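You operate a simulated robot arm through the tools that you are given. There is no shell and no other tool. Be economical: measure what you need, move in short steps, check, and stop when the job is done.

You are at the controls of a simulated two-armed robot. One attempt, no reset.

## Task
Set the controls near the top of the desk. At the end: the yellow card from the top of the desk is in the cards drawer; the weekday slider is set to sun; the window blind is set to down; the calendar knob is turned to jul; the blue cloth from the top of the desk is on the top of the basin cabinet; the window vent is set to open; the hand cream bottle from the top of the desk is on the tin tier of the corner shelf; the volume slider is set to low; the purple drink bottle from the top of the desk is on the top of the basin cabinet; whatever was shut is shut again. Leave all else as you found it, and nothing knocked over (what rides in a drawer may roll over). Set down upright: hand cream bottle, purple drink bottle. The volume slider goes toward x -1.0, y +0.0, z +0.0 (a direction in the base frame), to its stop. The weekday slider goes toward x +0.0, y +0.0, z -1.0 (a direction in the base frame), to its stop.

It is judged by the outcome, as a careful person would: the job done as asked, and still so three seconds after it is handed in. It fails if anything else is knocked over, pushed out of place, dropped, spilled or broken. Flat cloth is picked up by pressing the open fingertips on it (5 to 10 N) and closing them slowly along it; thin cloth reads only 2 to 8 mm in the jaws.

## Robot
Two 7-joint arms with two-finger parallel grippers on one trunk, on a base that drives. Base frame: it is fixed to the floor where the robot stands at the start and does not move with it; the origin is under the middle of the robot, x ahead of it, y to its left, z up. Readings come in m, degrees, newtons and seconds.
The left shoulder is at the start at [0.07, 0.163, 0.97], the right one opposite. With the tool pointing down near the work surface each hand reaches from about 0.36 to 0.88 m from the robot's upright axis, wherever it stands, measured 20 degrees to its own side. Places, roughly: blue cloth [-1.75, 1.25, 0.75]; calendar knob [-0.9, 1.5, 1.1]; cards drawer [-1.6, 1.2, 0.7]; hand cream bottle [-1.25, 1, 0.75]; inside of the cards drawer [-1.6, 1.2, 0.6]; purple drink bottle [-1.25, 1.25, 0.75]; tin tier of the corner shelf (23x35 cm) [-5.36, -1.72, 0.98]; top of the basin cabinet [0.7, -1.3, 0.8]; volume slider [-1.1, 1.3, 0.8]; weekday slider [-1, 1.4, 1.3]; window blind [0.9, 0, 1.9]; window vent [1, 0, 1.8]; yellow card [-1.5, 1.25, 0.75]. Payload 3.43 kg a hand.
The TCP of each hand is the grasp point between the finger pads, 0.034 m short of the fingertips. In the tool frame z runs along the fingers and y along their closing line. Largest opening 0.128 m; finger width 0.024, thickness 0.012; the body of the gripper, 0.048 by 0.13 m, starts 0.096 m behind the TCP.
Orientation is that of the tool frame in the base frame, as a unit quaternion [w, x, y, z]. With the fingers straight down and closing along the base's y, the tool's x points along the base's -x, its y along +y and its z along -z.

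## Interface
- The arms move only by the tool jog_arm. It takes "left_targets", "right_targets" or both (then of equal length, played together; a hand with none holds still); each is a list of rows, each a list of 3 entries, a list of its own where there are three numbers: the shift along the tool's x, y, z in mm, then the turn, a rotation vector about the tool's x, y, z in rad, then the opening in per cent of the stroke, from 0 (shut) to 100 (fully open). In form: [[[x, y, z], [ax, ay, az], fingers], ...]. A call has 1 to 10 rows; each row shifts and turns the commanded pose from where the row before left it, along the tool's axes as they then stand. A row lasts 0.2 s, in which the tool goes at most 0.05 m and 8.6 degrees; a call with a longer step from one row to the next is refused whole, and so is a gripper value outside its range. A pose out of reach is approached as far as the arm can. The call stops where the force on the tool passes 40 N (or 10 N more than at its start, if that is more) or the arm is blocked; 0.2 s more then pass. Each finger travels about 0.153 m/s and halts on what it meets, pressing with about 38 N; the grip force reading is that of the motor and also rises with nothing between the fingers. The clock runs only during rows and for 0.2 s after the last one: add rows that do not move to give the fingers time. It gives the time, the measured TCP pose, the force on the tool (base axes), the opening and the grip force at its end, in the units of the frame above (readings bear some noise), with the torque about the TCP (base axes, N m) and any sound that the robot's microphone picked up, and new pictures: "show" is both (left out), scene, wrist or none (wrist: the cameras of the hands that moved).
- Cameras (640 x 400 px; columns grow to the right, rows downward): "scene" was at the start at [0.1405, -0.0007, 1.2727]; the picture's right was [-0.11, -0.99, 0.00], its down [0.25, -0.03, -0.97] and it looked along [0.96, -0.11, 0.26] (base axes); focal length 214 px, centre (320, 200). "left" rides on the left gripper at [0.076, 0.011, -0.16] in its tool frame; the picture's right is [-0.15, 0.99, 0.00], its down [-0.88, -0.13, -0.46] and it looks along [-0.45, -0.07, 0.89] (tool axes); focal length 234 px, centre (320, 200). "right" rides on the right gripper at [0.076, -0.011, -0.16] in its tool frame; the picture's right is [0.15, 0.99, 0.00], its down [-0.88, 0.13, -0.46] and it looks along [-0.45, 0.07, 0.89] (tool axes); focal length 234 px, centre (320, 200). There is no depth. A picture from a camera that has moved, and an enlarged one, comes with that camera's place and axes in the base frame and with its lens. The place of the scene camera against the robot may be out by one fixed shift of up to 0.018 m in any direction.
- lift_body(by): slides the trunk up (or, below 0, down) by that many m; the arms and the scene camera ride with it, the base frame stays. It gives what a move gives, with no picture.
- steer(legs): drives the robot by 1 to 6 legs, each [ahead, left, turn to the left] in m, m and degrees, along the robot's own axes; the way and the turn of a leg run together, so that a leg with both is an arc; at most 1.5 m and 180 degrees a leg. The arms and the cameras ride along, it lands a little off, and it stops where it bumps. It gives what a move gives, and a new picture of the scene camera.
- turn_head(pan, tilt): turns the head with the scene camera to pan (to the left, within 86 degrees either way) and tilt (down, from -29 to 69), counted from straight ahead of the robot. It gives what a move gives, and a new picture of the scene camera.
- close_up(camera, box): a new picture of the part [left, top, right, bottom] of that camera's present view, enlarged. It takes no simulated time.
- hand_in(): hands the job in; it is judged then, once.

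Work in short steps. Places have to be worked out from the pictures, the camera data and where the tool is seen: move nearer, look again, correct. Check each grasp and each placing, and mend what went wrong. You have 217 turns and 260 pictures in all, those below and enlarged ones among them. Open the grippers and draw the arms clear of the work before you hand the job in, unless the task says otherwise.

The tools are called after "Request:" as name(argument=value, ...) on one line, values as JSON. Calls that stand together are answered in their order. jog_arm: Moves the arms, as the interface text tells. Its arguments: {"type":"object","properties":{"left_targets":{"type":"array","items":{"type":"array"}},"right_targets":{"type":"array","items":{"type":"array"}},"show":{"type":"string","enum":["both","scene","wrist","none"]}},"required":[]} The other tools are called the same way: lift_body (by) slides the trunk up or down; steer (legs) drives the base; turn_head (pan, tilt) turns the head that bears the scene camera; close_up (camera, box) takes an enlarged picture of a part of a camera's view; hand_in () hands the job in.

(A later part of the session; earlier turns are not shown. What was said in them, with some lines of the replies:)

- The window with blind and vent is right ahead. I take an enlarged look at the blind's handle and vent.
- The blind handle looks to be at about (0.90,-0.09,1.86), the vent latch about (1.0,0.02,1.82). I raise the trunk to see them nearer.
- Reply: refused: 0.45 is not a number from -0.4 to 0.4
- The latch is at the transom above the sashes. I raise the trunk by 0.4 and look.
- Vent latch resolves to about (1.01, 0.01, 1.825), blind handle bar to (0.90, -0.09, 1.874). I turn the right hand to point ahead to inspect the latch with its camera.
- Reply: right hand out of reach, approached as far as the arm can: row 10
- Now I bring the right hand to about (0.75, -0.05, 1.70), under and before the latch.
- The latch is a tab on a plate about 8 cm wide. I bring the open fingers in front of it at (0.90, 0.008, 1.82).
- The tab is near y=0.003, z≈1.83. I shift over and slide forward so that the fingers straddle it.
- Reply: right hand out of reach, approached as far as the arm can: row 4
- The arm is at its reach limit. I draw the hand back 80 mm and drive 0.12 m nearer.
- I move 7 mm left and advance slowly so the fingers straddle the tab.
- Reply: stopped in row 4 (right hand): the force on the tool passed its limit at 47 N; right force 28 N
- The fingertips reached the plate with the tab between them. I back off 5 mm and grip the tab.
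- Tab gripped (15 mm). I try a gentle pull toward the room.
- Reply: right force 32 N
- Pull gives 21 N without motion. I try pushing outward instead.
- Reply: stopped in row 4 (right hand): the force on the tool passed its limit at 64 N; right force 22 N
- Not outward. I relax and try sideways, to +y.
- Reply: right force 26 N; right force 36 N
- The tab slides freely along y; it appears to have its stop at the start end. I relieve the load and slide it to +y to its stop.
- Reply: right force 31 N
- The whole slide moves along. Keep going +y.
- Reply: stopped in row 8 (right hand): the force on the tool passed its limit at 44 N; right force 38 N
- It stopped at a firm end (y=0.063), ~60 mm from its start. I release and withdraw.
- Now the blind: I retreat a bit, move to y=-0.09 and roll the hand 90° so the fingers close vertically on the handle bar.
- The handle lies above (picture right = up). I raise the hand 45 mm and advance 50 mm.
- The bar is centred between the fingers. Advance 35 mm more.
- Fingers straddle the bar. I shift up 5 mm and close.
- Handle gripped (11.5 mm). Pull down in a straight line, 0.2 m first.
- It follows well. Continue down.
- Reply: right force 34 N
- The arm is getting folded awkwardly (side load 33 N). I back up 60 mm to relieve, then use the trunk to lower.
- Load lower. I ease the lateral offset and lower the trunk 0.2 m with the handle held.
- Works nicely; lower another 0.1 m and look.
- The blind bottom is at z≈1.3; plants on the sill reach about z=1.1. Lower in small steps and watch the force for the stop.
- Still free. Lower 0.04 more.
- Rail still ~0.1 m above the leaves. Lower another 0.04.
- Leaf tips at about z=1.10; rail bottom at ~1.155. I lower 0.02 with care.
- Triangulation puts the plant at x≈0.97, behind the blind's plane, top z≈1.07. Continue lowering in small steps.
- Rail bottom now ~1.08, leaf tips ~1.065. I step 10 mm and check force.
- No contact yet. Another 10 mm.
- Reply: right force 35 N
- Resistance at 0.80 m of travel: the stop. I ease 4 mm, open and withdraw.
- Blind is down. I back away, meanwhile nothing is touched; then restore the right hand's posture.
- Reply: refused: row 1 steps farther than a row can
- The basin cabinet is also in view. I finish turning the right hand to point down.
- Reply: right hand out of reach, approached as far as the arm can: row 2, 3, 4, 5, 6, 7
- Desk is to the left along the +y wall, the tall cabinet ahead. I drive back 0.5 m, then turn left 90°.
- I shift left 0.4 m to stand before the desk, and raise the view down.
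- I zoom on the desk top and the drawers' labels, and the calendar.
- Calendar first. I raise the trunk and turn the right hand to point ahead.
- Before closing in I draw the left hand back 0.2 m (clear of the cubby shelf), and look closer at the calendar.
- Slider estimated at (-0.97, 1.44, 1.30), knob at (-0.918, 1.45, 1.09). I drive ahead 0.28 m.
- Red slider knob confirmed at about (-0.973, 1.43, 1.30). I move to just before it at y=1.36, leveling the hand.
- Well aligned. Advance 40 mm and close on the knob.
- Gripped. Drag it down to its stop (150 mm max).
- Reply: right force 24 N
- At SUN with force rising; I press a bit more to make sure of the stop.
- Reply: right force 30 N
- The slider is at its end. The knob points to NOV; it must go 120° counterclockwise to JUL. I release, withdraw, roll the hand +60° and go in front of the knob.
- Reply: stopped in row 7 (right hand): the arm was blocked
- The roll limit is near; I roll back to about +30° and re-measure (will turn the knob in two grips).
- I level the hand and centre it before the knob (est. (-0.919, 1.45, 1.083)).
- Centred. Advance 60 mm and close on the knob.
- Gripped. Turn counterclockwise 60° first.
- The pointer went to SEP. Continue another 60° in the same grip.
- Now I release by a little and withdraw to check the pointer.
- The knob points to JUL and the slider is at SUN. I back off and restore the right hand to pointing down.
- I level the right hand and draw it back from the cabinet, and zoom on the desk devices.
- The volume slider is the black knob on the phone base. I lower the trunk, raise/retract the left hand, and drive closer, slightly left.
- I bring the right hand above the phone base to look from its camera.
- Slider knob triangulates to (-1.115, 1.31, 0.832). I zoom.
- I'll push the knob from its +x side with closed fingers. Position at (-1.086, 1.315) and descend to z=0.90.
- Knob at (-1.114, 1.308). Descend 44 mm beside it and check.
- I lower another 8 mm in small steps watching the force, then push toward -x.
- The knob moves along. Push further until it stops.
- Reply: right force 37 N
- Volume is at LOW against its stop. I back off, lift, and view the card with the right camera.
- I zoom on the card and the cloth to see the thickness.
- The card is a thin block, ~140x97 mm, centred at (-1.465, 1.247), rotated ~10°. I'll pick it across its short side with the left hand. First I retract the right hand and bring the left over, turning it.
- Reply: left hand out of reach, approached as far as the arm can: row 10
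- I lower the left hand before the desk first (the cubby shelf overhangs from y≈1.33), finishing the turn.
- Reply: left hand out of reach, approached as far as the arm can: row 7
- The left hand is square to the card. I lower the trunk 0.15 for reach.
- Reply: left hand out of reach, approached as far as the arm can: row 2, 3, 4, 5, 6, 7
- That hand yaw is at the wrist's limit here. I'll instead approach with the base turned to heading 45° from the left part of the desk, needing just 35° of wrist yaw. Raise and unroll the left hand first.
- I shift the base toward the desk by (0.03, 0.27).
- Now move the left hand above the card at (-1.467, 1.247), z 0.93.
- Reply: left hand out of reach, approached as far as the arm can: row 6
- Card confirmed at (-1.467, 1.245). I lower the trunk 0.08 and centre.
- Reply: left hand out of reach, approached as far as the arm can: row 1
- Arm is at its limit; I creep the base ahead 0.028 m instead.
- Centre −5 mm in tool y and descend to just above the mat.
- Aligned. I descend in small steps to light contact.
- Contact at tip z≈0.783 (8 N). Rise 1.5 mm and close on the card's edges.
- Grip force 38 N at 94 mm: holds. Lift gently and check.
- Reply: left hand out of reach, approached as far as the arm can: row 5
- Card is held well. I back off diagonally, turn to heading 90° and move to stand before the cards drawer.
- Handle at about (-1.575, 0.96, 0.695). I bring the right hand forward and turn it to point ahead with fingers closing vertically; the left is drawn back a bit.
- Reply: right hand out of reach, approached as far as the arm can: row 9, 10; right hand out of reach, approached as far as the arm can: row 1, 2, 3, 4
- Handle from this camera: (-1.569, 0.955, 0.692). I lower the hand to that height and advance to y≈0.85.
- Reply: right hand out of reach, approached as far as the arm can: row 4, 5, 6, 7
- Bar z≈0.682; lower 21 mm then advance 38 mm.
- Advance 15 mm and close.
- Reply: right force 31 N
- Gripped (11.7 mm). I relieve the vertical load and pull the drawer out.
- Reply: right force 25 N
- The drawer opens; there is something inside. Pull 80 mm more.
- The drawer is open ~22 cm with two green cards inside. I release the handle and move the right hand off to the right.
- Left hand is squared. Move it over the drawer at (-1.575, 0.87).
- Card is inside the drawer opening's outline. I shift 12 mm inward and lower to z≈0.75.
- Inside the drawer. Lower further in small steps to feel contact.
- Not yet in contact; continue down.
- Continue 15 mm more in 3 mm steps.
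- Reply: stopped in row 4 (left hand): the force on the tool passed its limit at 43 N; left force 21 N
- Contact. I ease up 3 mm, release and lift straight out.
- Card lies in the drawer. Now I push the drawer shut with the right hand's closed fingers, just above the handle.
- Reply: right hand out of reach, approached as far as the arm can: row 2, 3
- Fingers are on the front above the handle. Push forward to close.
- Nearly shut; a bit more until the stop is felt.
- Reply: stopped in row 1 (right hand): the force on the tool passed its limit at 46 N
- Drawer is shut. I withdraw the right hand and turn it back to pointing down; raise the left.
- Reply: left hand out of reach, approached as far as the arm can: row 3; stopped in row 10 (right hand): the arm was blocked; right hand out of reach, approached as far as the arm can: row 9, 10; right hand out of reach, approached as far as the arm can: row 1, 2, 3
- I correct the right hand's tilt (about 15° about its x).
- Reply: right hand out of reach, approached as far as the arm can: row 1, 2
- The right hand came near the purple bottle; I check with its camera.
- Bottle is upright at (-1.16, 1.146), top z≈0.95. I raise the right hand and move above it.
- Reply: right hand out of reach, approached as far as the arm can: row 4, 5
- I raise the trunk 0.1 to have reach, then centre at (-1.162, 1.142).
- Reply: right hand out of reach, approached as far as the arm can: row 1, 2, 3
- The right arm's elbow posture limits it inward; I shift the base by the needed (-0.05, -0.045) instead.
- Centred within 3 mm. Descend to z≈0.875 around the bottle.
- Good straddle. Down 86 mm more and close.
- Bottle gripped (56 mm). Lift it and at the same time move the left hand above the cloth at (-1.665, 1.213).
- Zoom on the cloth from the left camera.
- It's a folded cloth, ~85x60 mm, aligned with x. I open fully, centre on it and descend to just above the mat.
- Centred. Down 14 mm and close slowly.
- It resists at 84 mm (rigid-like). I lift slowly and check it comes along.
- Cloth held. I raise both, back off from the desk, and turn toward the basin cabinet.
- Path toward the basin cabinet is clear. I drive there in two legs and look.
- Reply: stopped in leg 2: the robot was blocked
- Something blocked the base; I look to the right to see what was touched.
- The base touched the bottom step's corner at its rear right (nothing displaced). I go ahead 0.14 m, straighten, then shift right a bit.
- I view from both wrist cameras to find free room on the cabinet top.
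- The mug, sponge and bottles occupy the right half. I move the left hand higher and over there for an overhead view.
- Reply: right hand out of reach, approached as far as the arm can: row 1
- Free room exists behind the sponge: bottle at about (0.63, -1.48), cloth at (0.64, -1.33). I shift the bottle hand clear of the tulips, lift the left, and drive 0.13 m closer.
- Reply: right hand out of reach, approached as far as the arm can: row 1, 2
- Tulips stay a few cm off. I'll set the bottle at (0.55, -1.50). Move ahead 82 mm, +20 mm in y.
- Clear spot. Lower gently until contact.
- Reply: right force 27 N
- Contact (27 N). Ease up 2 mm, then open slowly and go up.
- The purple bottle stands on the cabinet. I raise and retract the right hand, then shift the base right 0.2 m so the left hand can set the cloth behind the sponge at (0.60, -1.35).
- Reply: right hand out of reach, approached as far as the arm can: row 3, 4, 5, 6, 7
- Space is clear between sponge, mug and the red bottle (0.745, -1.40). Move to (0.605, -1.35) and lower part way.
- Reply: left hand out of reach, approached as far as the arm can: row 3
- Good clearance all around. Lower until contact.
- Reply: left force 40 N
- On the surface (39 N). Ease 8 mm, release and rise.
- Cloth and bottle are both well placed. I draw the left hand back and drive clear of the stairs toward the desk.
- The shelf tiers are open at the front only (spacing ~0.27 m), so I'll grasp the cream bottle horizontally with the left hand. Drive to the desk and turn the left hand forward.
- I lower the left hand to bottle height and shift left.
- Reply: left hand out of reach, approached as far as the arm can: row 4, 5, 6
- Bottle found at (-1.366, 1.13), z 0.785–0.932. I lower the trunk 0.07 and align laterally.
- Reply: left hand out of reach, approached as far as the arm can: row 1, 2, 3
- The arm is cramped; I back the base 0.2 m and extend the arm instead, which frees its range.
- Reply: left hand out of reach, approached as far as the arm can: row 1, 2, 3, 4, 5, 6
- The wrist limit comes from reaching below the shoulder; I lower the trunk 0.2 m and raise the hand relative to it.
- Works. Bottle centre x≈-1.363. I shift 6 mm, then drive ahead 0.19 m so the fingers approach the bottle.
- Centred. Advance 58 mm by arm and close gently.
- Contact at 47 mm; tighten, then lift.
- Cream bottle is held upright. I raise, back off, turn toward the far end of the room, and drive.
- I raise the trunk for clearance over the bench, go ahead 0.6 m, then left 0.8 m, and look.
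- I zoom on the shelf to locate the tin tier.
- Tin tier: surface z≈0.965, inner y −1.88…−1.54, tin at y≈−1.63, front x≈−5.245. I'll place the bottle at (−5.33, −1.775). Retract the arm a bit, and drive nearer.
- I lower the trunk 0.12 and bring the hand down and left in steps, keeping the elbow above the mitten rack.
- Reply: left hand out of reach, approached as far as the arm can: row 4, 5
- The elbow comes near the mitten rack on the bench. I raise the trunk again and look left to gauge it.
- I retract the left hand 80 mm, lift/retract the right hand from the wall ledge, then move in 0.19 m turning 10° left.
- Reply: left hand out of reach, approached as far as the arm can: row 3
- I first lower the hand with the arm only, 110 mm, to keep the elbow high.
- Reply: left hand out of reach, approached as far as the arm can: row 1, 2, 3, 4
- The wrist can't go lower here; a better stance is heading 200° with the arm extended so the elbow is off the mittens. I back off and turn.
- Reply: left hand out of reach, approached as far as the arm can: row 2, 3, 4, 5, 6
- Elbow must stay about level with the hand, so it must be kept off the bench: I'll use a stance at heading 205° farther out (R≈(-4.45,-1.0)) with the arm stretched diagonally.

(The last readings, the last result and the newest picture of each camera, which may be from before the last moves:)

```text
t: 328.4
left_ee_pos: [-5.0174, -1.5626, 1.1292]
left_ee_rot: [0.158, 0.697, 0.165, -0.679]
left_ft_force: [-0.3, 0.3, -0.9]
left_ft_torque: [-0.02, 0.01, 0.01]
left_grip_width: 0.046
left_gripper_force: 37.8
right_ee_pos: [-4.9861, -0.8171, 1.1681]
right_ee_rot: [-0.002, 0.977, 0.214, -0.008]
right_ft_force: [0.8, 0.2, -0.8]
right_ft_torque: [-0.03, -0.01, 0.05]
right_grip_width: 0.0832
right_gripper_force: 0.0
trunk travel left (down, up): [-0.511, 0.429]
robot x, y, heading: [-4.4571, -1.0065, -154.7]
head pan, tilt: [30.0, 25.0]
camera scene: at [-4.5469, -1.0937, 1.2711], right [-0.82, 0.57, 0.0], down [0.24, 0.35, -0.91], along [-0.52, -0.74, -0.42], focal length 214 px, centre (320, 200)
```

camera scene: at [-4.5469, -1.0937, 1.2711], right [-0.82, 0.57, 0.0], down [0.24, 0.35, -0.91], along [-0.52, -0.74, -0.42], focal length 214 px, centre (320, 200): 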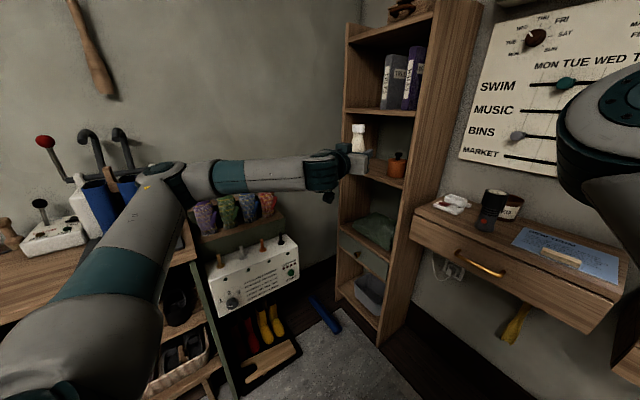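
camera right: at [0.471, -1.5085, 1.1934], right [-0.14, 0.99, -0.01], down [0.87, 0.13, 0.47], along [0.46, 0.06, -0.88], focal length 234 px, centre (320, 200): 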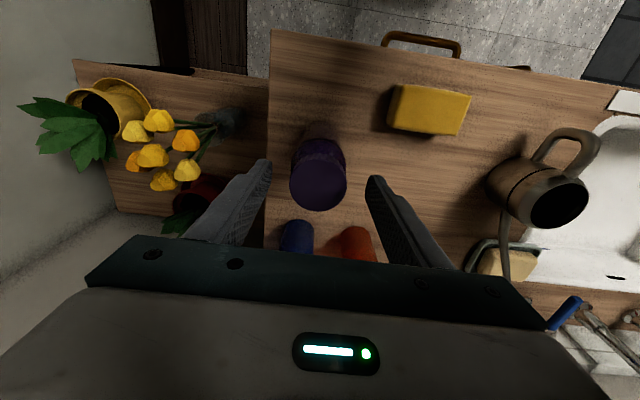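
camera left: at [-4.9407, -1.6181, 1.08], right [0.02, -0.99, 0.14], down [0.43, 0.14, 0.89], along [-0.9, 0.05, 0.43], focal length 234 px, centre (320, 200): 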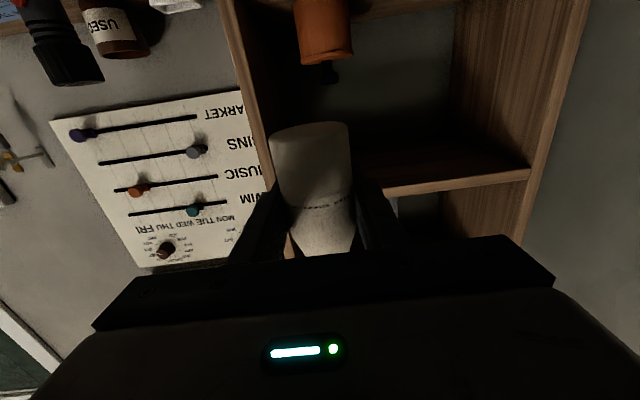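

Elbow is now in front of the bench. Lower the trunk 0.06 and extend the hand to the pre-insertion point (-5.15, -1.676).

Request:
lift_body(by=-0.06)

Request:
jog_arm(left_targets=[[[0, 9, 33], [0, 0, 0], 25], [[0, 9, 33], [0, 0, 0], 25], [[0, 9, 33], [0, 0, 0], 25], [[0, 9, 33], [0, 0, 0], 25], [[0, 10, 33], [0, 0, 0], 25]], show="both")

```text
t: 329.4
left_ee_pos: [-5.0179, -1.5629, 1.0684]
left_ee_rot: [0.157, 0.698, 0.164, -0.679]
left_ft_force: [0.0, -0.4, -0.9]
left_ft_torque: [0.03, -0.01, -0.01]
left_grip_width: 0.0459
left_gripper_force: 37.9
right_ee_pos: [-4.9856, -0.8163, 1.1072]
right_ee_rot: [-0.002, 0.977, 0.214, -0.008]
right_ft_force: [0.9, -0.9, -0.7]
right_ft_torque: [-0.03, 0.0, 0.0]
right_grip_width: 0.0835
right_gripper_force: 0.0
trunk travel left (down, up): [-0.451, 0.489]
robot x, y, heading: [-4.4601, -1.0066, -155.0]
head pan, tilt: [30.0, 25.0]
```

```text
t: 330.6
left_ee_pos: [-5.1477, -1.6779, 1.0644]
left_ee_rot: [0.158, 0.698, 0.165, -0.678]
left_ft_force: [-0.7, -0.5, -2.3]
left_ft_torque: [-0.01, 0.03, 0.0]
left_grip_width: 0.046
left_gripper_force: 38.0
right_ee_pos: [-4.9872, -0.8165, 1.107]
right_ee_rot: [-0.001, 0.977, 0.215, -0.007]
right_ft_force: [-0.8, 0.4, 0.0]
right_ft_torque: [0.0, -0.04, 0.03]
right_grip_width: 0.0833
right_gripper_force: 0.1
trunk travel left (down, up): [-0.451, 0.489]
robot x, y, heading: [-4.4604, -1.0009, -154.7]
head pan, tilt: [30.0, 25.0]
camera scene: at [-4.5479, -1.094, 1.211], right [-0.82, 0.57, 0.0], down [0.24, 0.35, -0.91], along [-0.52, -0.74, -0.42], focal length 214 px, centre (320, 200)
camera left: at [-4.9979, -1.6157, 0.9941], right [0.44, -0.89, 0.14], down [0.33, 0.31, 0.89], along [-0.84, -0.34, 0.42], focal length 234 px, centre (320, 200)
```

scene: 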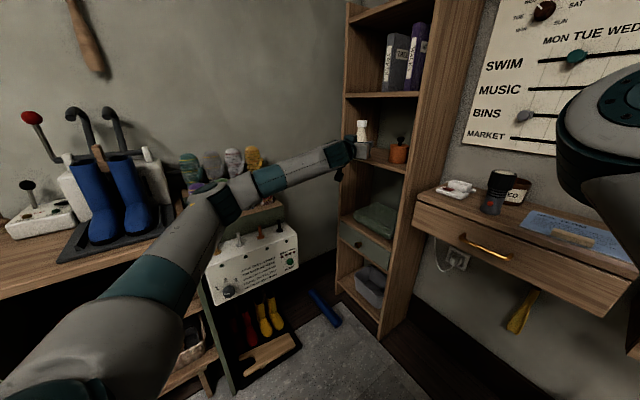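
left: 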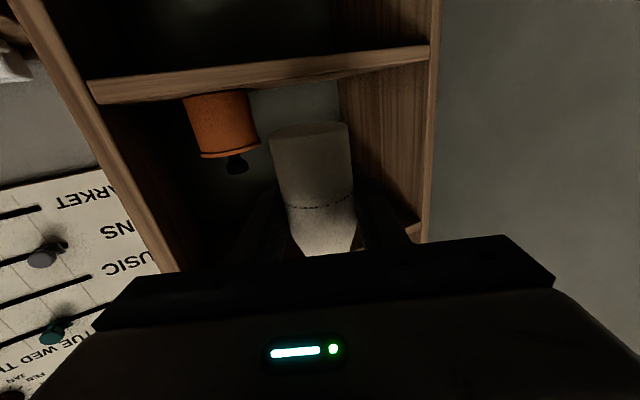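

Reach is good. I insert by driving ahead 0.1 m, then check.

Request:
steer(legs=[[0.1, 0, 0]])

Request:
close_up(camera="left", box=[60, 0, 480, 262])

```text
t: 331.8
left_ee_pos: [-5.2384, -1.7191, 1.0651]
left_ee_rot: [0.158, 0.699, 0.165, -0.678]
left_ft_force: [0.1, -0.1, -1.0]
left_ft_torque: [-0.02, 0.01, 0.02]
left_grip_width: 0.046
left_gripper_force: 38.0
right_ee_pos: [-5.0774, -0.8578, 1.1067]
right_ee_rot: [-0.001, 0.977, 0.214, -0.008]
right_ft_force: [-0.7, -0.3, -1.0]
right_ft_torque: [-0.01, -0.03, -0.01]
right_grip_width: 0.0833
right_gripper_force: 0.1
trunk travel left (down, up): [-0.451, 0.489]
robot x, y, heading: [-4.5465, -1.0494, -154.9]
head pan, tilt: [30.0, 25.0]
camera scene: at [-4.6378, -1.1361, 1.211], right [-0.82, 0.57, 0.0], down [0.24, 0.35, -0.91], along [-0.52, -0.74, -0.42], focal length 214 px, centre (320, 200)
```

scene: 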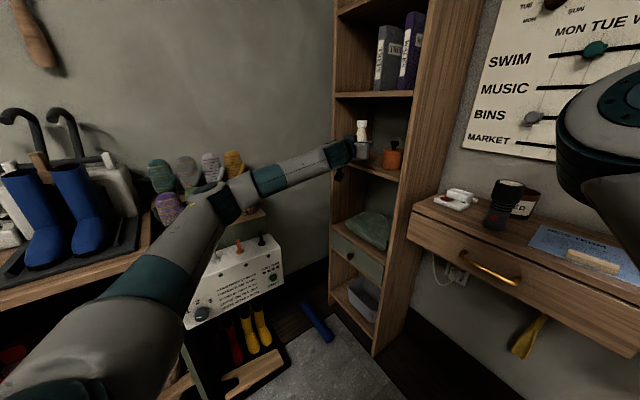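

```text
1.52 times, centred on (270, 131) of left
camera zoom: at [-5.0884, -1.6568, 0.9944], right [0.43, -0.89, 0.14], down [0.33, 0.3, 0.89], along [-0.84, -0.34, 0.43], focal length 357 px, centre (396, 305)
```

zoom: 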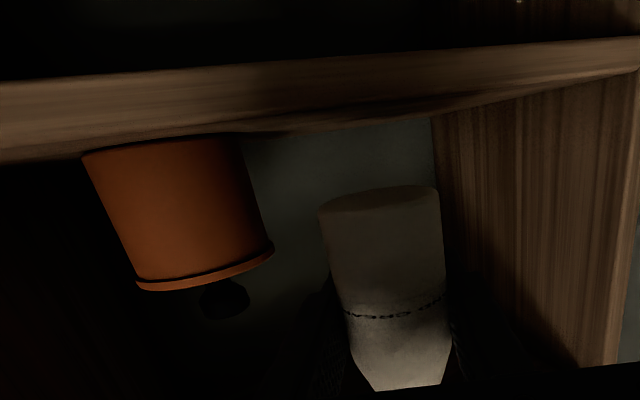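

Gap to the tin is fine. Insert another 0.08 m.

Request:
steer(legs=[[0.08, 0.015, 0]])

Request:
close_up(camera="left", box=[60, 0, 480, 262])

```text
t: 332.9
left_ee_pos: [-5.3037, -1.7663, 1.0634]
left_ee_rot: [0.158, 0.698, 0.164, -0.679]
left_ft_force: [-1.4, -0.6, -1.0]
left_ft_torque: [-0.05, 0.04, 0.0]
left_grip_width: 0.046
left_gripper_force: 37.8
right_ee_pos: [-5.1415, -0.9049, 1.1068]
right_ee_rot: [-0.002, 0.977, 0.214, -0.007]
right_ft_force: [0.1, -0.8, -0.4]
right_ft_torque: [0.01, -0.01, -0.03]
right_grip_width: 0.0833
right_gripper_force: 0.1
trunk travel left (down, up): [-0.451, 0.489]
robot x, y, heading: [-4.612, -1.0909, -154.9]
head pan, tilt: [30.0, 25.0]
camera scene: at [-4.7036, -1.1837, 1.211], right [-0.82, 0.57, 0.0], down [0.24, 0.35, -0.91], along [-0.52, -0.74, -0.42], focal length 214 px, centre (320, 200)
```

scene: 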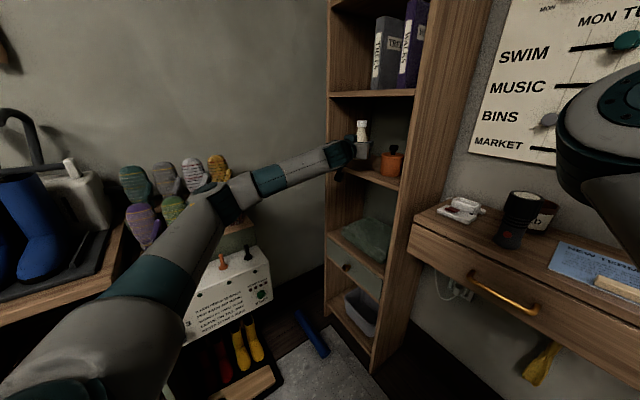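

```text
1.52 times, centred on (270, 131) of left
camera zoom: at [-5.1539, -1.7044, 0.9939], right [0.43, -0.89, 0.14], down [0.33, 0.3, 0.89], along [-0.84, -0.34, 0.42], focal length 357 px, centre (396, 305)
```

zoom: 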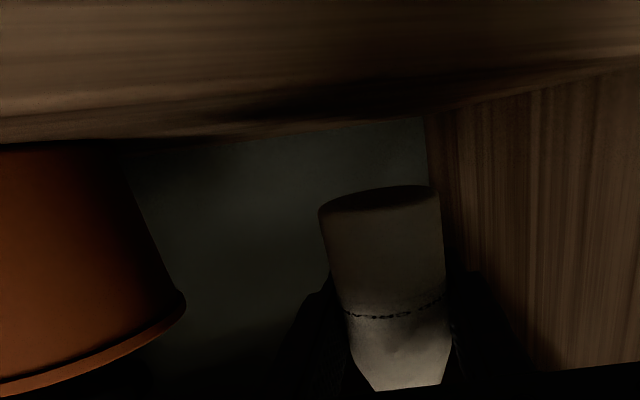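

I go 0.025 m deeper, then lower by the trunk in small steps.

Request:
steer(legs=[[0.025, 0, 0]])

Request:
lift_body(by=-0.025)

Request:
close_up(camera="scene", box=[280, 80, 480, 205])

```text
t: 333.7
left_ee_pos: [-5.3247, -1.776, 1.0664]
left_ee_rot: [0.157, 0.698, 0.164, -0.679]
left_ft_force: [-0.8, 0.0, -1.4]
left_ft_torque: [0.01, 0.05, -0.02]
left_grip_width: 0.0456
left_gripper_force: 38.0
right_ee_pos: [-5.1638, -0.9155, 1.108]
right_ee_rot: [-0.001, 0.977, 0.213, -0.007]
right_ft_force: [-0.3, 0.6, 0.1]
right_ft_torque: [-0.01, 0.0, -0.03]
right_grip_width: 0.0832
right_gripper_force: 0.0
trunk travel left (down, up): [-0.451, 0.489]
robot x, y, heading: [-4.6334, -1.1034, -155.0]
head pan, tilt: [30.0, 25.0]
camera scene: at [-4.725, -1.1933, 1.2112], right [-0.82, 0.57, 0.0], down [0.24, 0.35, -0.91], along [-0.52, -0.74, -0.42], focal length 214 px, centre (320, 200)
```

scene: 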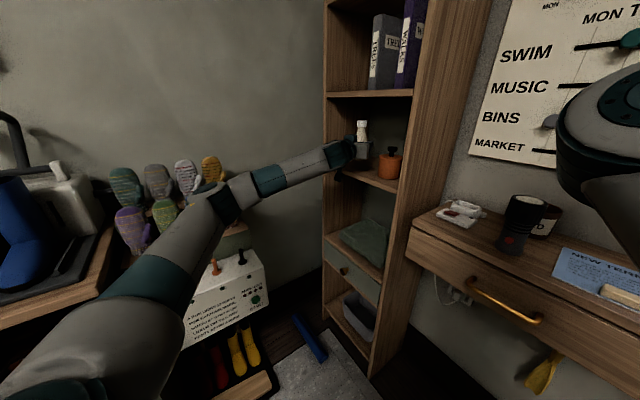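

```text
t: 334.4
left_ee_pos: [-5.3238, -1.7758, 1.0416]
left_ee_rot: [0.157, 0.698, 0.163, -0.679]
left_ft_force: [0.1, 0.4, -0.9]
left_ft_torque: [0.0, 0.01, -0.01]
left_grip_width: 0.0459
left_gripper_force: 37.9
right_ee_pos: [-5.1615, -0.916, 1.0826]
right_ee_rot: [-0.001, 0.977, 0.214, -0.008]
right_ft_force: [0.9, -0.5, -0.5]
right_ft_torque: [-0.02, 0.05, -0.02]
right_grip_width: 0.0832
right_gripper_force: 0.0
trunk travel left (down, up): [-0.426, 0.514]
robot x, y, heading: [-4.6404, -1.1075, -154.6]
head pan, tilt: [30.0, 25.0]
```

```text
3.20 times, centred on (380, 142) of scene
camera zoom: at [-4.7243, -1.193, 1.1862], right [-0.82, 0.57, 0.0], down [0.24, 0.35, -0.91], along [-0.52, -0.74, -0.42], focal length 686 px, centre (128, 384)
```

zoom: 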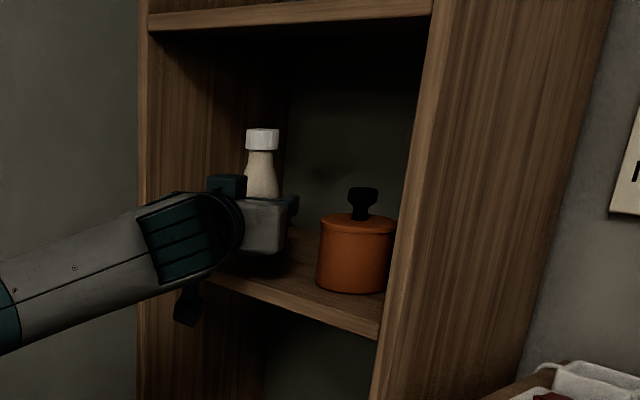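

Nearly down. Lower in 6–8 mm trunk steps watching the force.

Request:
lift_body(by=-0.01)

Request:
lift_body(by=-0.007)

```text
t: 335.0
left_ee_pos: [-5.3246, -1.7751, 1.0313]
left_ee_rot: [0.158, 0.697, 0.164, -0.68]
left_ft_force: [-0.8, 0.7, 2.6]
left_ft_torque: [0.02, 0.02, -0.01]
left_grip_width: 0.0462
left_gripper_force: 37.6
right_ee_pos: [-5.1634, -0.9155, 1.0727]
right_ee_rot: [-0.001, 0.977, 0.214, -0.007]
right_ft_force: [0.6, -0.4, -0.1]
right_ft_torque: [0.02, 0.0, 0.01]
right_grip_width: 0.0833
right_gripper_force: 0.0
trunk travel left (down, up): [-0.416, 0.524]
robot x, y, heading: [-4.6397, -1.1017, -155.1]
head pan, tilt: [30.0, 25.0]
```

```text
t: 335.5
left_ee_pos: [-5.3226, -1.7747, 1.0308]
left_ee_rot: [0.159, 0.695, 0.164, -0.682]
left_ft_force: [-4.7, -5.2, 25.2]
left_ft_torque: [-0.01, -0.23, 0.0]
left_grip_width: 0.0463
left_gripper_force: 38.1
right_ee_pos: [-5.1617, -0.9146, 1.0665]
right_ee_rot: [0.0, 0.977, 0.214, -0.008]
right_ft_force: [-0.5, -0.3, 0.8]
right_ft_torque: [0.02, -0.03, -0.01]
right_grip_width: 0.0832
right_gripper_force: 0.0
trunk travel left (down, up): [-0.409, 0.531]
robot x, y, heading: [-4.6442, -1.1049, -154.9]
head pan, tilt: [30.0, 25.0]
```

Contact (25 N). I ease up 6 mm, open slowly and withdraw straight back.

Request:
lift_body(by=0.006)

Request:
jog_arm(left_targets=[[[0, 0, 0], [0, 0, 0], 37], [[0, 0, 0], [0, 0, 0], 40], [[0, 0, 0], [0, 0, 0], 46], [[0, 0, 0], [0, 0, 0], 52], [[0, 0, 0], [0, 0, 0], 55]], show="wrist")

Request:
close_up(camera="scene", box=[280, 80, 480, 205])

```text
t: 336.1
left_ee_pos: [-5.3228, -1.7741, 1.0298]
left_ee_rot: [0.158, 0.698, 0.164, -0.679]
left_ft_force: [3.4, 0.7, 13.3]
left_ft_torque: [0.02, -0.18, 0.01]
left_grip_width: 0.0461
left_gripper_force: 37.8
right_ee_pos: [-5.1618, -0.9137, 1.0716]
right_ee_rot: [-0.001, 0.977, 0.214, -0.008]
right_ft_force: [-0.6, -0.5, 0.4]
right_ft_torque: [0.0, 0.0, -0.02]
right_grip_width: 0.0833
right_gripper_force: 0.0
trunk travel left (down, up): [-0.415, 0.525]
robot x, y, heading: [-4.6361, -1.1038, -154.8]
head pan, tilt: [30.0, 25.0]
```

```text
t: 337.3
left_ee_pos: [-5.3265, -1.776, 1.0289]
left_ee_rot: [0.157, 0.698, 0.164, -0.679]
left_ft_force: [-0.2, 0.1, 0.3]
left_ft_torque: [0.02, 0.01, 0.01]
left_grip_width: 0.0702
left_gripper_force: 0.2
right_ee_pos: [-5.1631, -0.9156, 1.0715]
right_ee_rot: [-0.001, 0.977, 0.214, -0.008]
right_ft_force: [-0.3, -0.1, -0.3]
right_ft_torque: [-0.03, -0.01, 0.0]
right_grip_width: 0.0829
right_gripper_force: 0.0
trunk travel left (down, up): [-0.415, 0.525]
robot x, y, heading: [-4.6387, -1.1029, -155.2]
head pan, tilt: [30.0, 25.0]
camera left: at [-5.1753, -1.7142, 0.959], right [0.43, -0.89, 0.14], down [0.33, 0.31, 0.89], along [-0.84, -0.34, 0.43], focal length 234 px, centre (320, 200)
```

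left: 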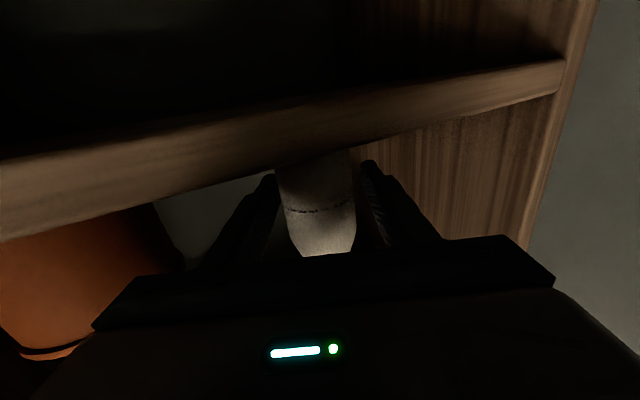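

```text
3.20 times, centred on (380, 142) of scene
camera zoom: at [-4.7248, -1.1933, 1.1751], right [-0.82, 0.57, 0.0], down [0.24, 0.35, -0.91], along [-0.52, -0.74, -0.42], focal length 686 px, centre (128, 384)
```

zoom: 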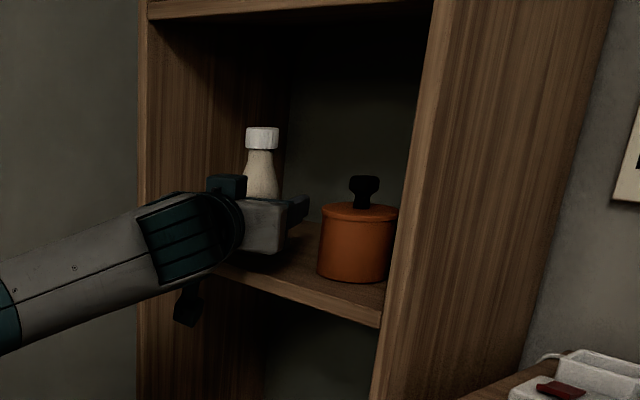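

Bottle stands freely with fingers clear. Withdraw along the tool axis.

Request:
jog_arm(left_targets=[[[0, 0, -15], [0, 0, 0], 55], [[0, 0, -25], [0, 0, 0], 55], [[0, 0, -30], [0, 0, 0], 55], [[0, 0, -30], [0, 0, 0], 55], [[0, 0, -30], [0, 0, 0], 55]], show="scene")

Request:
close_up(camera="scene", box=[280, 80, 480, 205])

```text
t: 338.5
left_ee_pos: [-5.2068, -1.7182, 1.0339]
left_ee_rot: [0.157, 0.698, 0.163, -0.679]
left_ft_force: [0.4, -0.3, 0.5]
left_ft_torque: [-0.02, -0.02, -0.02]
left_grip_width: 0.0708
left_gripper_force: 0.0
right_ee_pos: [-5.1629, -0.9157, 1.0717]
right_ee_rot: [-0.001, 0.977, 0.213, -0.007]
right_ft_force: [0.0, 0.4, 0.2]
right_ft_torque: [0.0, 0.0, -0.02]
right_grip_width: 0.0831
right_gripper_force: 0.1
trunk travel left (down, up): [-0.415, 0.525]
robot x, y, heading: [-4.6358, -1.1087, -154.9]
head pan, tilt: [30.0, 25.0]
camera scene: at [-4.7242, -1.1932, 1.1752], right [-0.82, 0.57, 0.0], down [0.24, 0.35, -0.91], along [-0.52, -0.74, -0.42], focal length 214 px, centre (320, 200)
```

scene: 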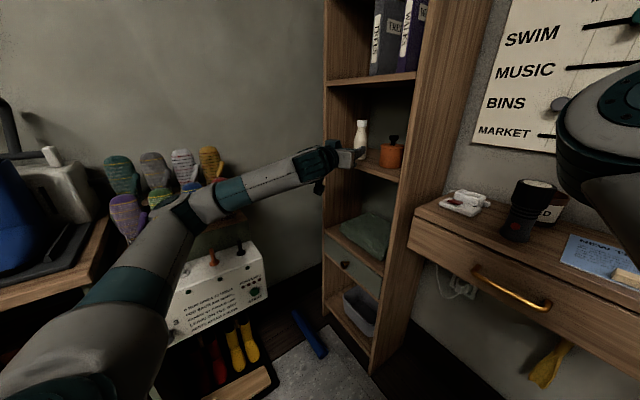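

```text
3.20 times, centred on (380, 142) of scene
camera zoom: at [-4.7242, -1.1932, 1.1752], right [-0.82, 0.57, 0.0], down [0.24, 0.35, -0.91], along [-0.52, -0.74, -0.42], focal length 686 px, centre (128, 384)
```

zoom: 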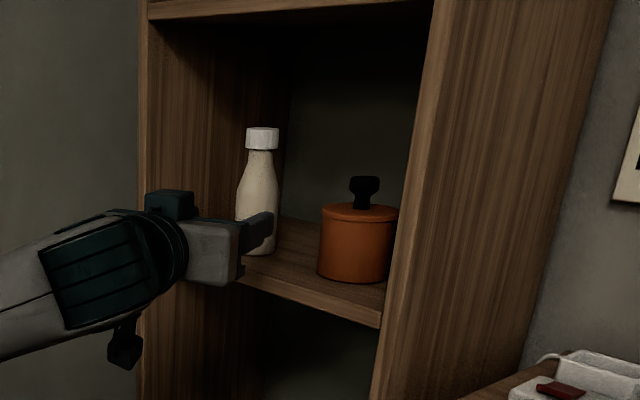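

Bottle stands upright on the tin tier beside the tin. I back the robot off and clear the arms.

Request:
steer(legs=[[-0.4, 0, 0]])

Request:
close_up(camera="scene", box=[250, 80, 450, 205])

```text
t: 340.0
left_ee_pos: [-5.061, -1.6296, 1.0364]
left_ee_rot: [0.149, 0.698, 0.155, -0.683]
left_ft_force: [-1.1, 1.2, 0.6]
left_ft_torque: [0.03, -0.1, 0.12]
left_grip_width: 0.0707
left_gripper_force: 0.1
right_ee_pos: [-5.004, -0.8347, 1.0702]
right_ee_rot: [-0.002, 0.978, 0.209, -0.008]
right_ft_force: [0.6, 1.3, 0.6]
right_ft_torque: [-0.04, 0.06, 0.01]
right_grip_width: 0.0832
right_gripper_force: 0.0
trunk travel left (down, up): [-0.415, 0.525]
robot x, y, heading: [-4.4817, -1.0315, -155.8]
head pan, tilt: [30.0, 25.0]
stopped in leg 1: the robot was blocked; the commanded pose is now the measured one
camera scene: at [-4.5683, -1.1172, 1.1754], right [-0.81, 0.58, 0.0], down [0.25, 0.34, -0.91], along [-0.53, -0.74, -0.42], focal length 214 px, centre (320, 200)
```

scene: 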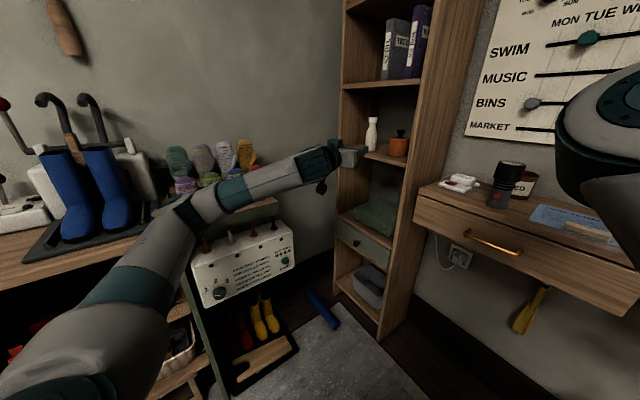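

```text
3.20 times, centred on (350, 142) of scene
camera zoom: at [-4.5683, -1.1172, 1.1754], right [-0.81, 0.58, 0.0], down [0.25, 0.34, -0.91], along [-0.53, -0.74, -0.42], focal length 686 px, centre (224, 384)
```

zoom: 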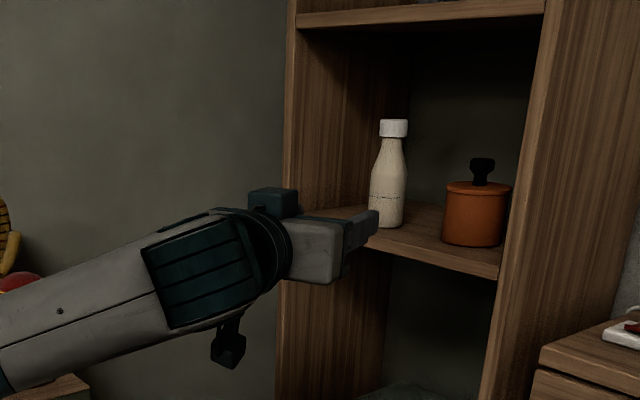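

Blocked while backing; I look at the left elbow area.

Request:
turn_head(pan=75, tilt=40)

```text
t: 341.1
left_ee_pos: [-5.0609, -1.6301, 1.0358]
left_ee_rot: [0.15, 0.698, 0.156, -0.682]
left_ft_force: [0.3, 0.2, 0.2]
left_ft_torque: [0.04, -0.01, 0.0]
left_grip_width: 0.0704
left_gripper_force: 0.1
right_ee_pos: [-5.0059, -0.8357, 1.0699]
right_ee_rot: [0.0, 0.978, 0.209, -0.006]
right_ft_force: [0.6, -0.3, 0.8]
right_ft_torque: [0.0, 0.0, -0.01]
right_grip_width: 0.0831
right_gripper_force: 0.0
trunk travel left (down, up): [-0.415, 0.525]
robot x, y, heading: [-4.4812, -1.03, -155.4]
head pan, tilt: [75.0, 40.0]
camera scene: at [-4.502, -1.1259, 1.152], right [-0.99, -0.16, 0.0], down [-0.1, 0.63, -0.77], along [0.13, -0.76, -0.64], focal length 214 px, centre (320, 200)
```

scene: 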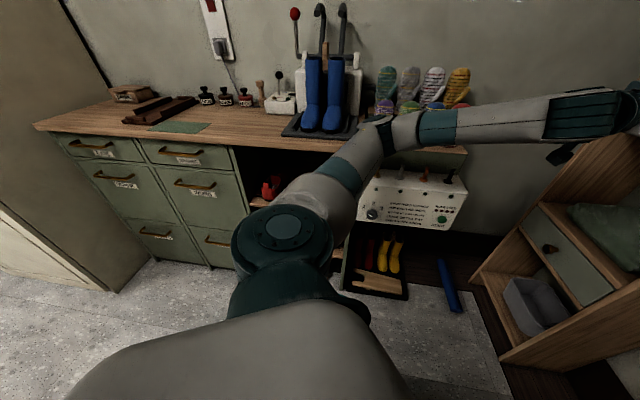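

Unclear contact near the bench; I raise the trunk 0.15 m to free the elbow, then back off in a short step.

Request:
lift_body(by=0.15)

Request:
steer(legs=[[0, -0.15, 0]])

```text
t: 342.9
left_ee_pos: [-5.0614, -1.6321, 1.185]
left_ee_rot: [0.15, 0.698, 0.156, -0.682]
left_ft_force: [-0.2, -0.2, -0.4]
left_ft_torque: [0.02, -0.02, -0.01]
left_grip_width: 0.0702
left_gripper_force: 0.2
right_ee_pos: [-5.0047, -0.8372, 1.2208]
right_ee_rot: [-0.002, 0.978, 0.21, -0.006]
right_ft_force: [-0.2, 0.8, -0.6]
right_ft_torque: [0.01, 0.0, -0.01]
right_grip_width: 0.0834
right_gripper_force: 0.1
trunk travel left (down, up): [-0.565, 0.375]
robot x, y, heading: [-4.4787, -1.0326, -155.7]
head pan, tilt: [75.0, 40.0]
```

```text
t: 344.3
left_ee_pos: [-5.1208, -1.4994, 1.1836]
left_ee_rot: [0.151, 0.699, 0.158, -0.681]
left_ft_force: [-0.2, -0.2, 0.0]
left_ft_torque: [-0.03, 0.03, 0.03]
left_grip_width: 0.0703
left_gripper_force: 0.0
right_ee_pos: [-5.0648, -0.7038, 1.2207]
right_ee_rot: [-0.001, 0.978, 0.21, -0.007]
right_ft_force: [-0.4, 0.6, 0.6]
right_ft_torque: [0.01, -0.02, -0.02]
right_grip_width: 0.0834
right_gripper_force: 0.2
trunk travel left (down, up): [-0.565, 0.375]
robot x, y, heading: [-4.5383, -0.8964, -155.6]
head pan, tilt: [75.0, 40.0]
camera scene: at [-4.5626, -0.994, 1.3018], right [-0.99, -0.17, 0.0], down [-0.11, 0.63, -0.77], along [0.13, -0.76, -0.64], focal length 214 px, centre (320, 200)
```

scene: 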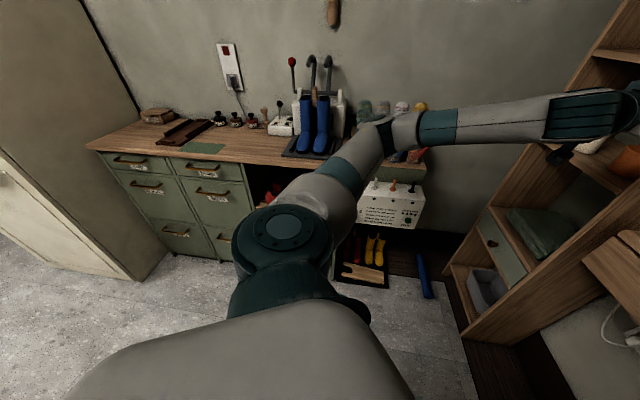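

Free now, and the bench items look undisturbed. Back off further.

Request:
steer(legs=[[-0.3, 0, 0]])

Request:
turn_head(pan=30, tilt=20)

```text
t: 346.3
left_ee_pos: [-4.8468, -1.3732, 1.1845]
left_ee_rot: [0.15, 0.699, 0.157, -0.682]
left_ft_force: [0.2, -0.1, 0.6]
left_ft_torque: [0.02, -0.01, -0.03]
left_grip_width: 0.0705
left_gripper_force: 0.0
right_ee_pos: [-4.7902, -0.5778, 1.2203]
right_ee_rot: [-0.001, 0.978, 0.209, -0.006]
right_ft_force: [0.0, -0.3, -0.1]
right_ft_torque: [0.02, -0.01, 0.01]
right_grip_width: 0.0834
right_gripper_force: 0.0
trunk travel left (down, up): [-0.565, 0.375]
robot x, y, heading: [-4.2653, -0.7716, -155.6]
head pan, tilt: [75.0, 40.0]
camera scene: at [-4.2866, -0.8683, 1.3018], right [-0.99, -0.16, 0.0], down [-0.11, 0.63, -0.77], along [0.13, -0.76, -0.64], focal length 214 px, centre (320, 200)
```

scene: 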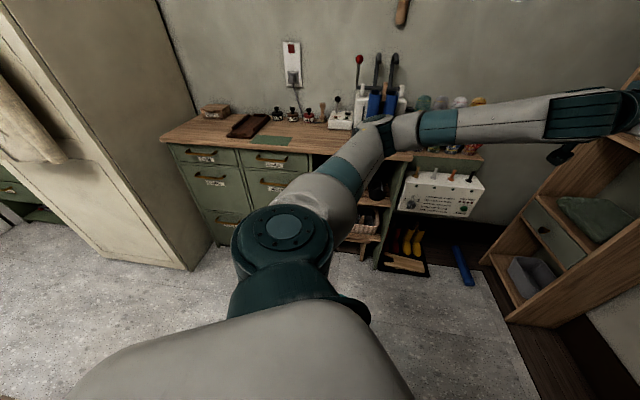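

```text
t: 347.4
left_ee_pos: [-4.8463, -1.3725, 1.1838]
left_ee_rot: [0.149, 0.699, 0.156, -0.681]
left_ft_force: [0.0, 0.5, -0.3]
left_ft_torque: [0.01, -0.01, -0.02]
left_grip_width: 0.0704
left_gripper_force: 0.1
right_ee_pos: [-4.7884, -0.5771, 1.2203]
right_ee_rot: [-0.001, 0.978, 0.209, -0.006]
right_ft_force: [0.2, 0.2, 0.4]
right_ft_torque: [0.0, 0.02, 0.01]
right_grip_width: 0.0829
right_gripper_force: 0.0
trunk travel left (down, up): [-0.565, 0.375]
robot x, y, heading: [-4.2668, -0.7672, -155.6]
head pan, tilt: [30.0, 20.0]
camera scene: at [-4.3548, -0.8603, 1.3332], right [-0.81, 0.58, 0.0], down [0.2, 0.28, -0.94], along [-0.55, -0.76, -0.34], focal length 214 px, centre (320, 200)
```

scene: 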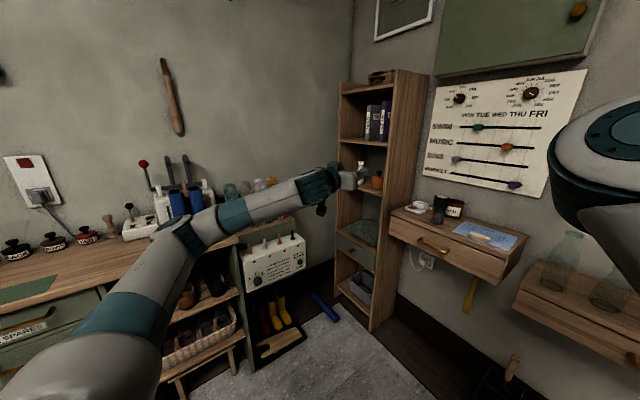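

Bottle stands well. A last check of the room: I turn around and zoom at the window, calendar and cabinet.

Request:
steer(legs=[[-0.6, 0, 0], [0, 0, 170]])

Request:
turn_head(pan=0, tilt=0)

Request:
close_up(camera="scene", box=[220, 150, 420, 275])

```text
t: 357.8
left_ee_pos: [-3.0372, -0.033, 1.1855]
left_ee_rot: [0.692, -0.094, 0.71, 0.089]
left_ft_force: [-0.1, 0.7, 0.3]
left_ft_torque: [-0.04, 0.01, 0.03]
left_grip_width: 0.0706
left_gripper_force: 0.1
right_ee_pos: [-3.2326, -0.8062, 1.2213]
right_ee_rot: [0.006, -0.122, 0.992, -0.001]
right_ft_force: [0.0, 1.2, 0.1]
right_ft_torque: [-0.03, 0.0, 0.0]
right_grip_width: 0.083
right_gripper_force: 0.0
trunk travel left (down, up): [-0.565, 0.375]
robot x, y, heading: [-3.7153, -0.5187, 14.2]
head pan, tilt: [30.0, 20.0]
camera scene: at [-3.5889, -0.4356, 1.3332], right [0.7, -0.72, 0.0], down [-0.24, -0.24, -0.94], along [0.67, 0.66, -0.34], focal length 214 px, centre (320, 200)
```

scene: 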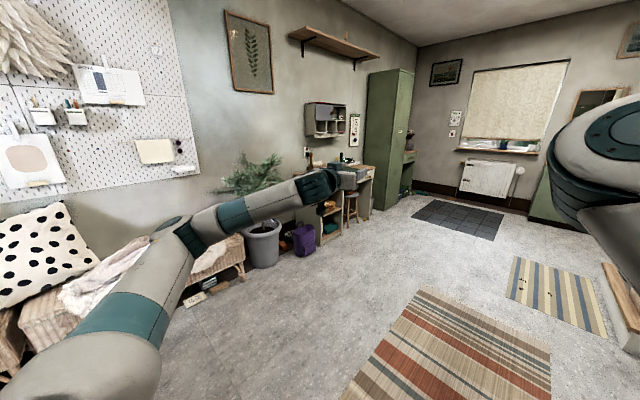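

```text
t: 358.8
left_ee_pos: [-3.0359, -0.0323, 1.1854]
left_ee_rot: [0.692, -0.095, 0.71, 0.089]
left_ft_force: [-0.1, 0.0, 0.9]
left_ft_torque: [0.01, -0.03, -0.04]
left_grip_width: 0.0702
left_gripper_force: 0.1
right_ee_pos: [-3.2311, -0.8056, 1.2208]
right_ee_rot: [0.007, -0.122, 0.993, -0.002]
right_ft_force: [0.7, 0.0, -1.4]
right_ft_torque: [-0.03, 0.04, -0.03]
right_grip_width: 0.0831
right_gripper_force: 0.1
trunk travel left (down, up): [-0.565, 0.375]
robot x, y, heading: [-3.713, -0.5209, 14.2]
head pan, tilt: [0.0, 0.0]
camera scene: at [-3.5682, -0.4784, 1.3655], right [0.25, -0.97, 0.0], down [0.0, 0.0, -1.0], along [0.97, 0.25, 0.0], focal length 214 px, centre (320, 200)
```

scene: 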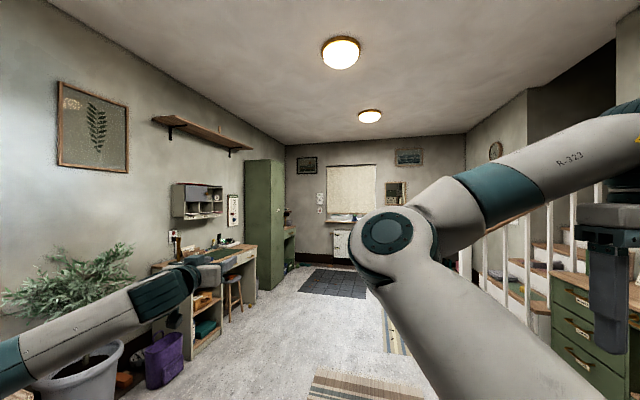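

```text
3.20 times, centred on (320, 212) of scene
camera zoom: at [-3.5682, -0.4784, 1.3655], right [0.25, -0.97, 0.0], down [0.0, 0.0, -1.0], along [0.97, 0.25, 0.0], focal length 686 px, centre (320, 160)
```

zoom: 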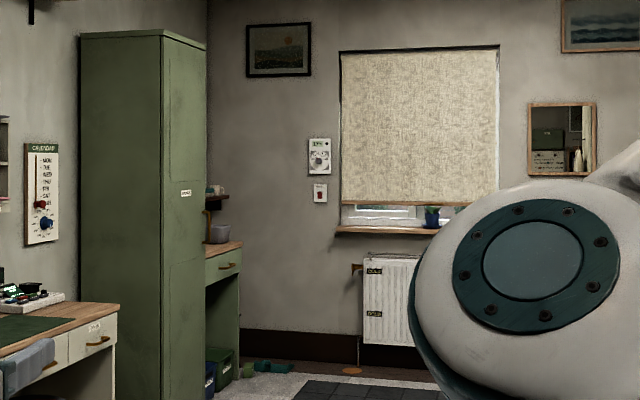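

Blind is down, calendar at SUN, drawers are shut, arms are empty and clear. I hand the job in.

Request:
hand_in()

```text
The job is handed in.
```

I did every item on the list, handed the job in, and left both hands empty and clear. Two items are less certain than the rest:

- **Window vent:** I slid its tab about 6 cm to the left, to a firm stop. It carries no label, so I took that end as open because it started at the opposite stop.
- **Base contacts:** The base stopped against something while driving in front of the basin cabinet, probably the bottom stair. It stopped again while backing away from the corner shelf, and I couldn't tell what it touched there. I saw nothing moved either time.
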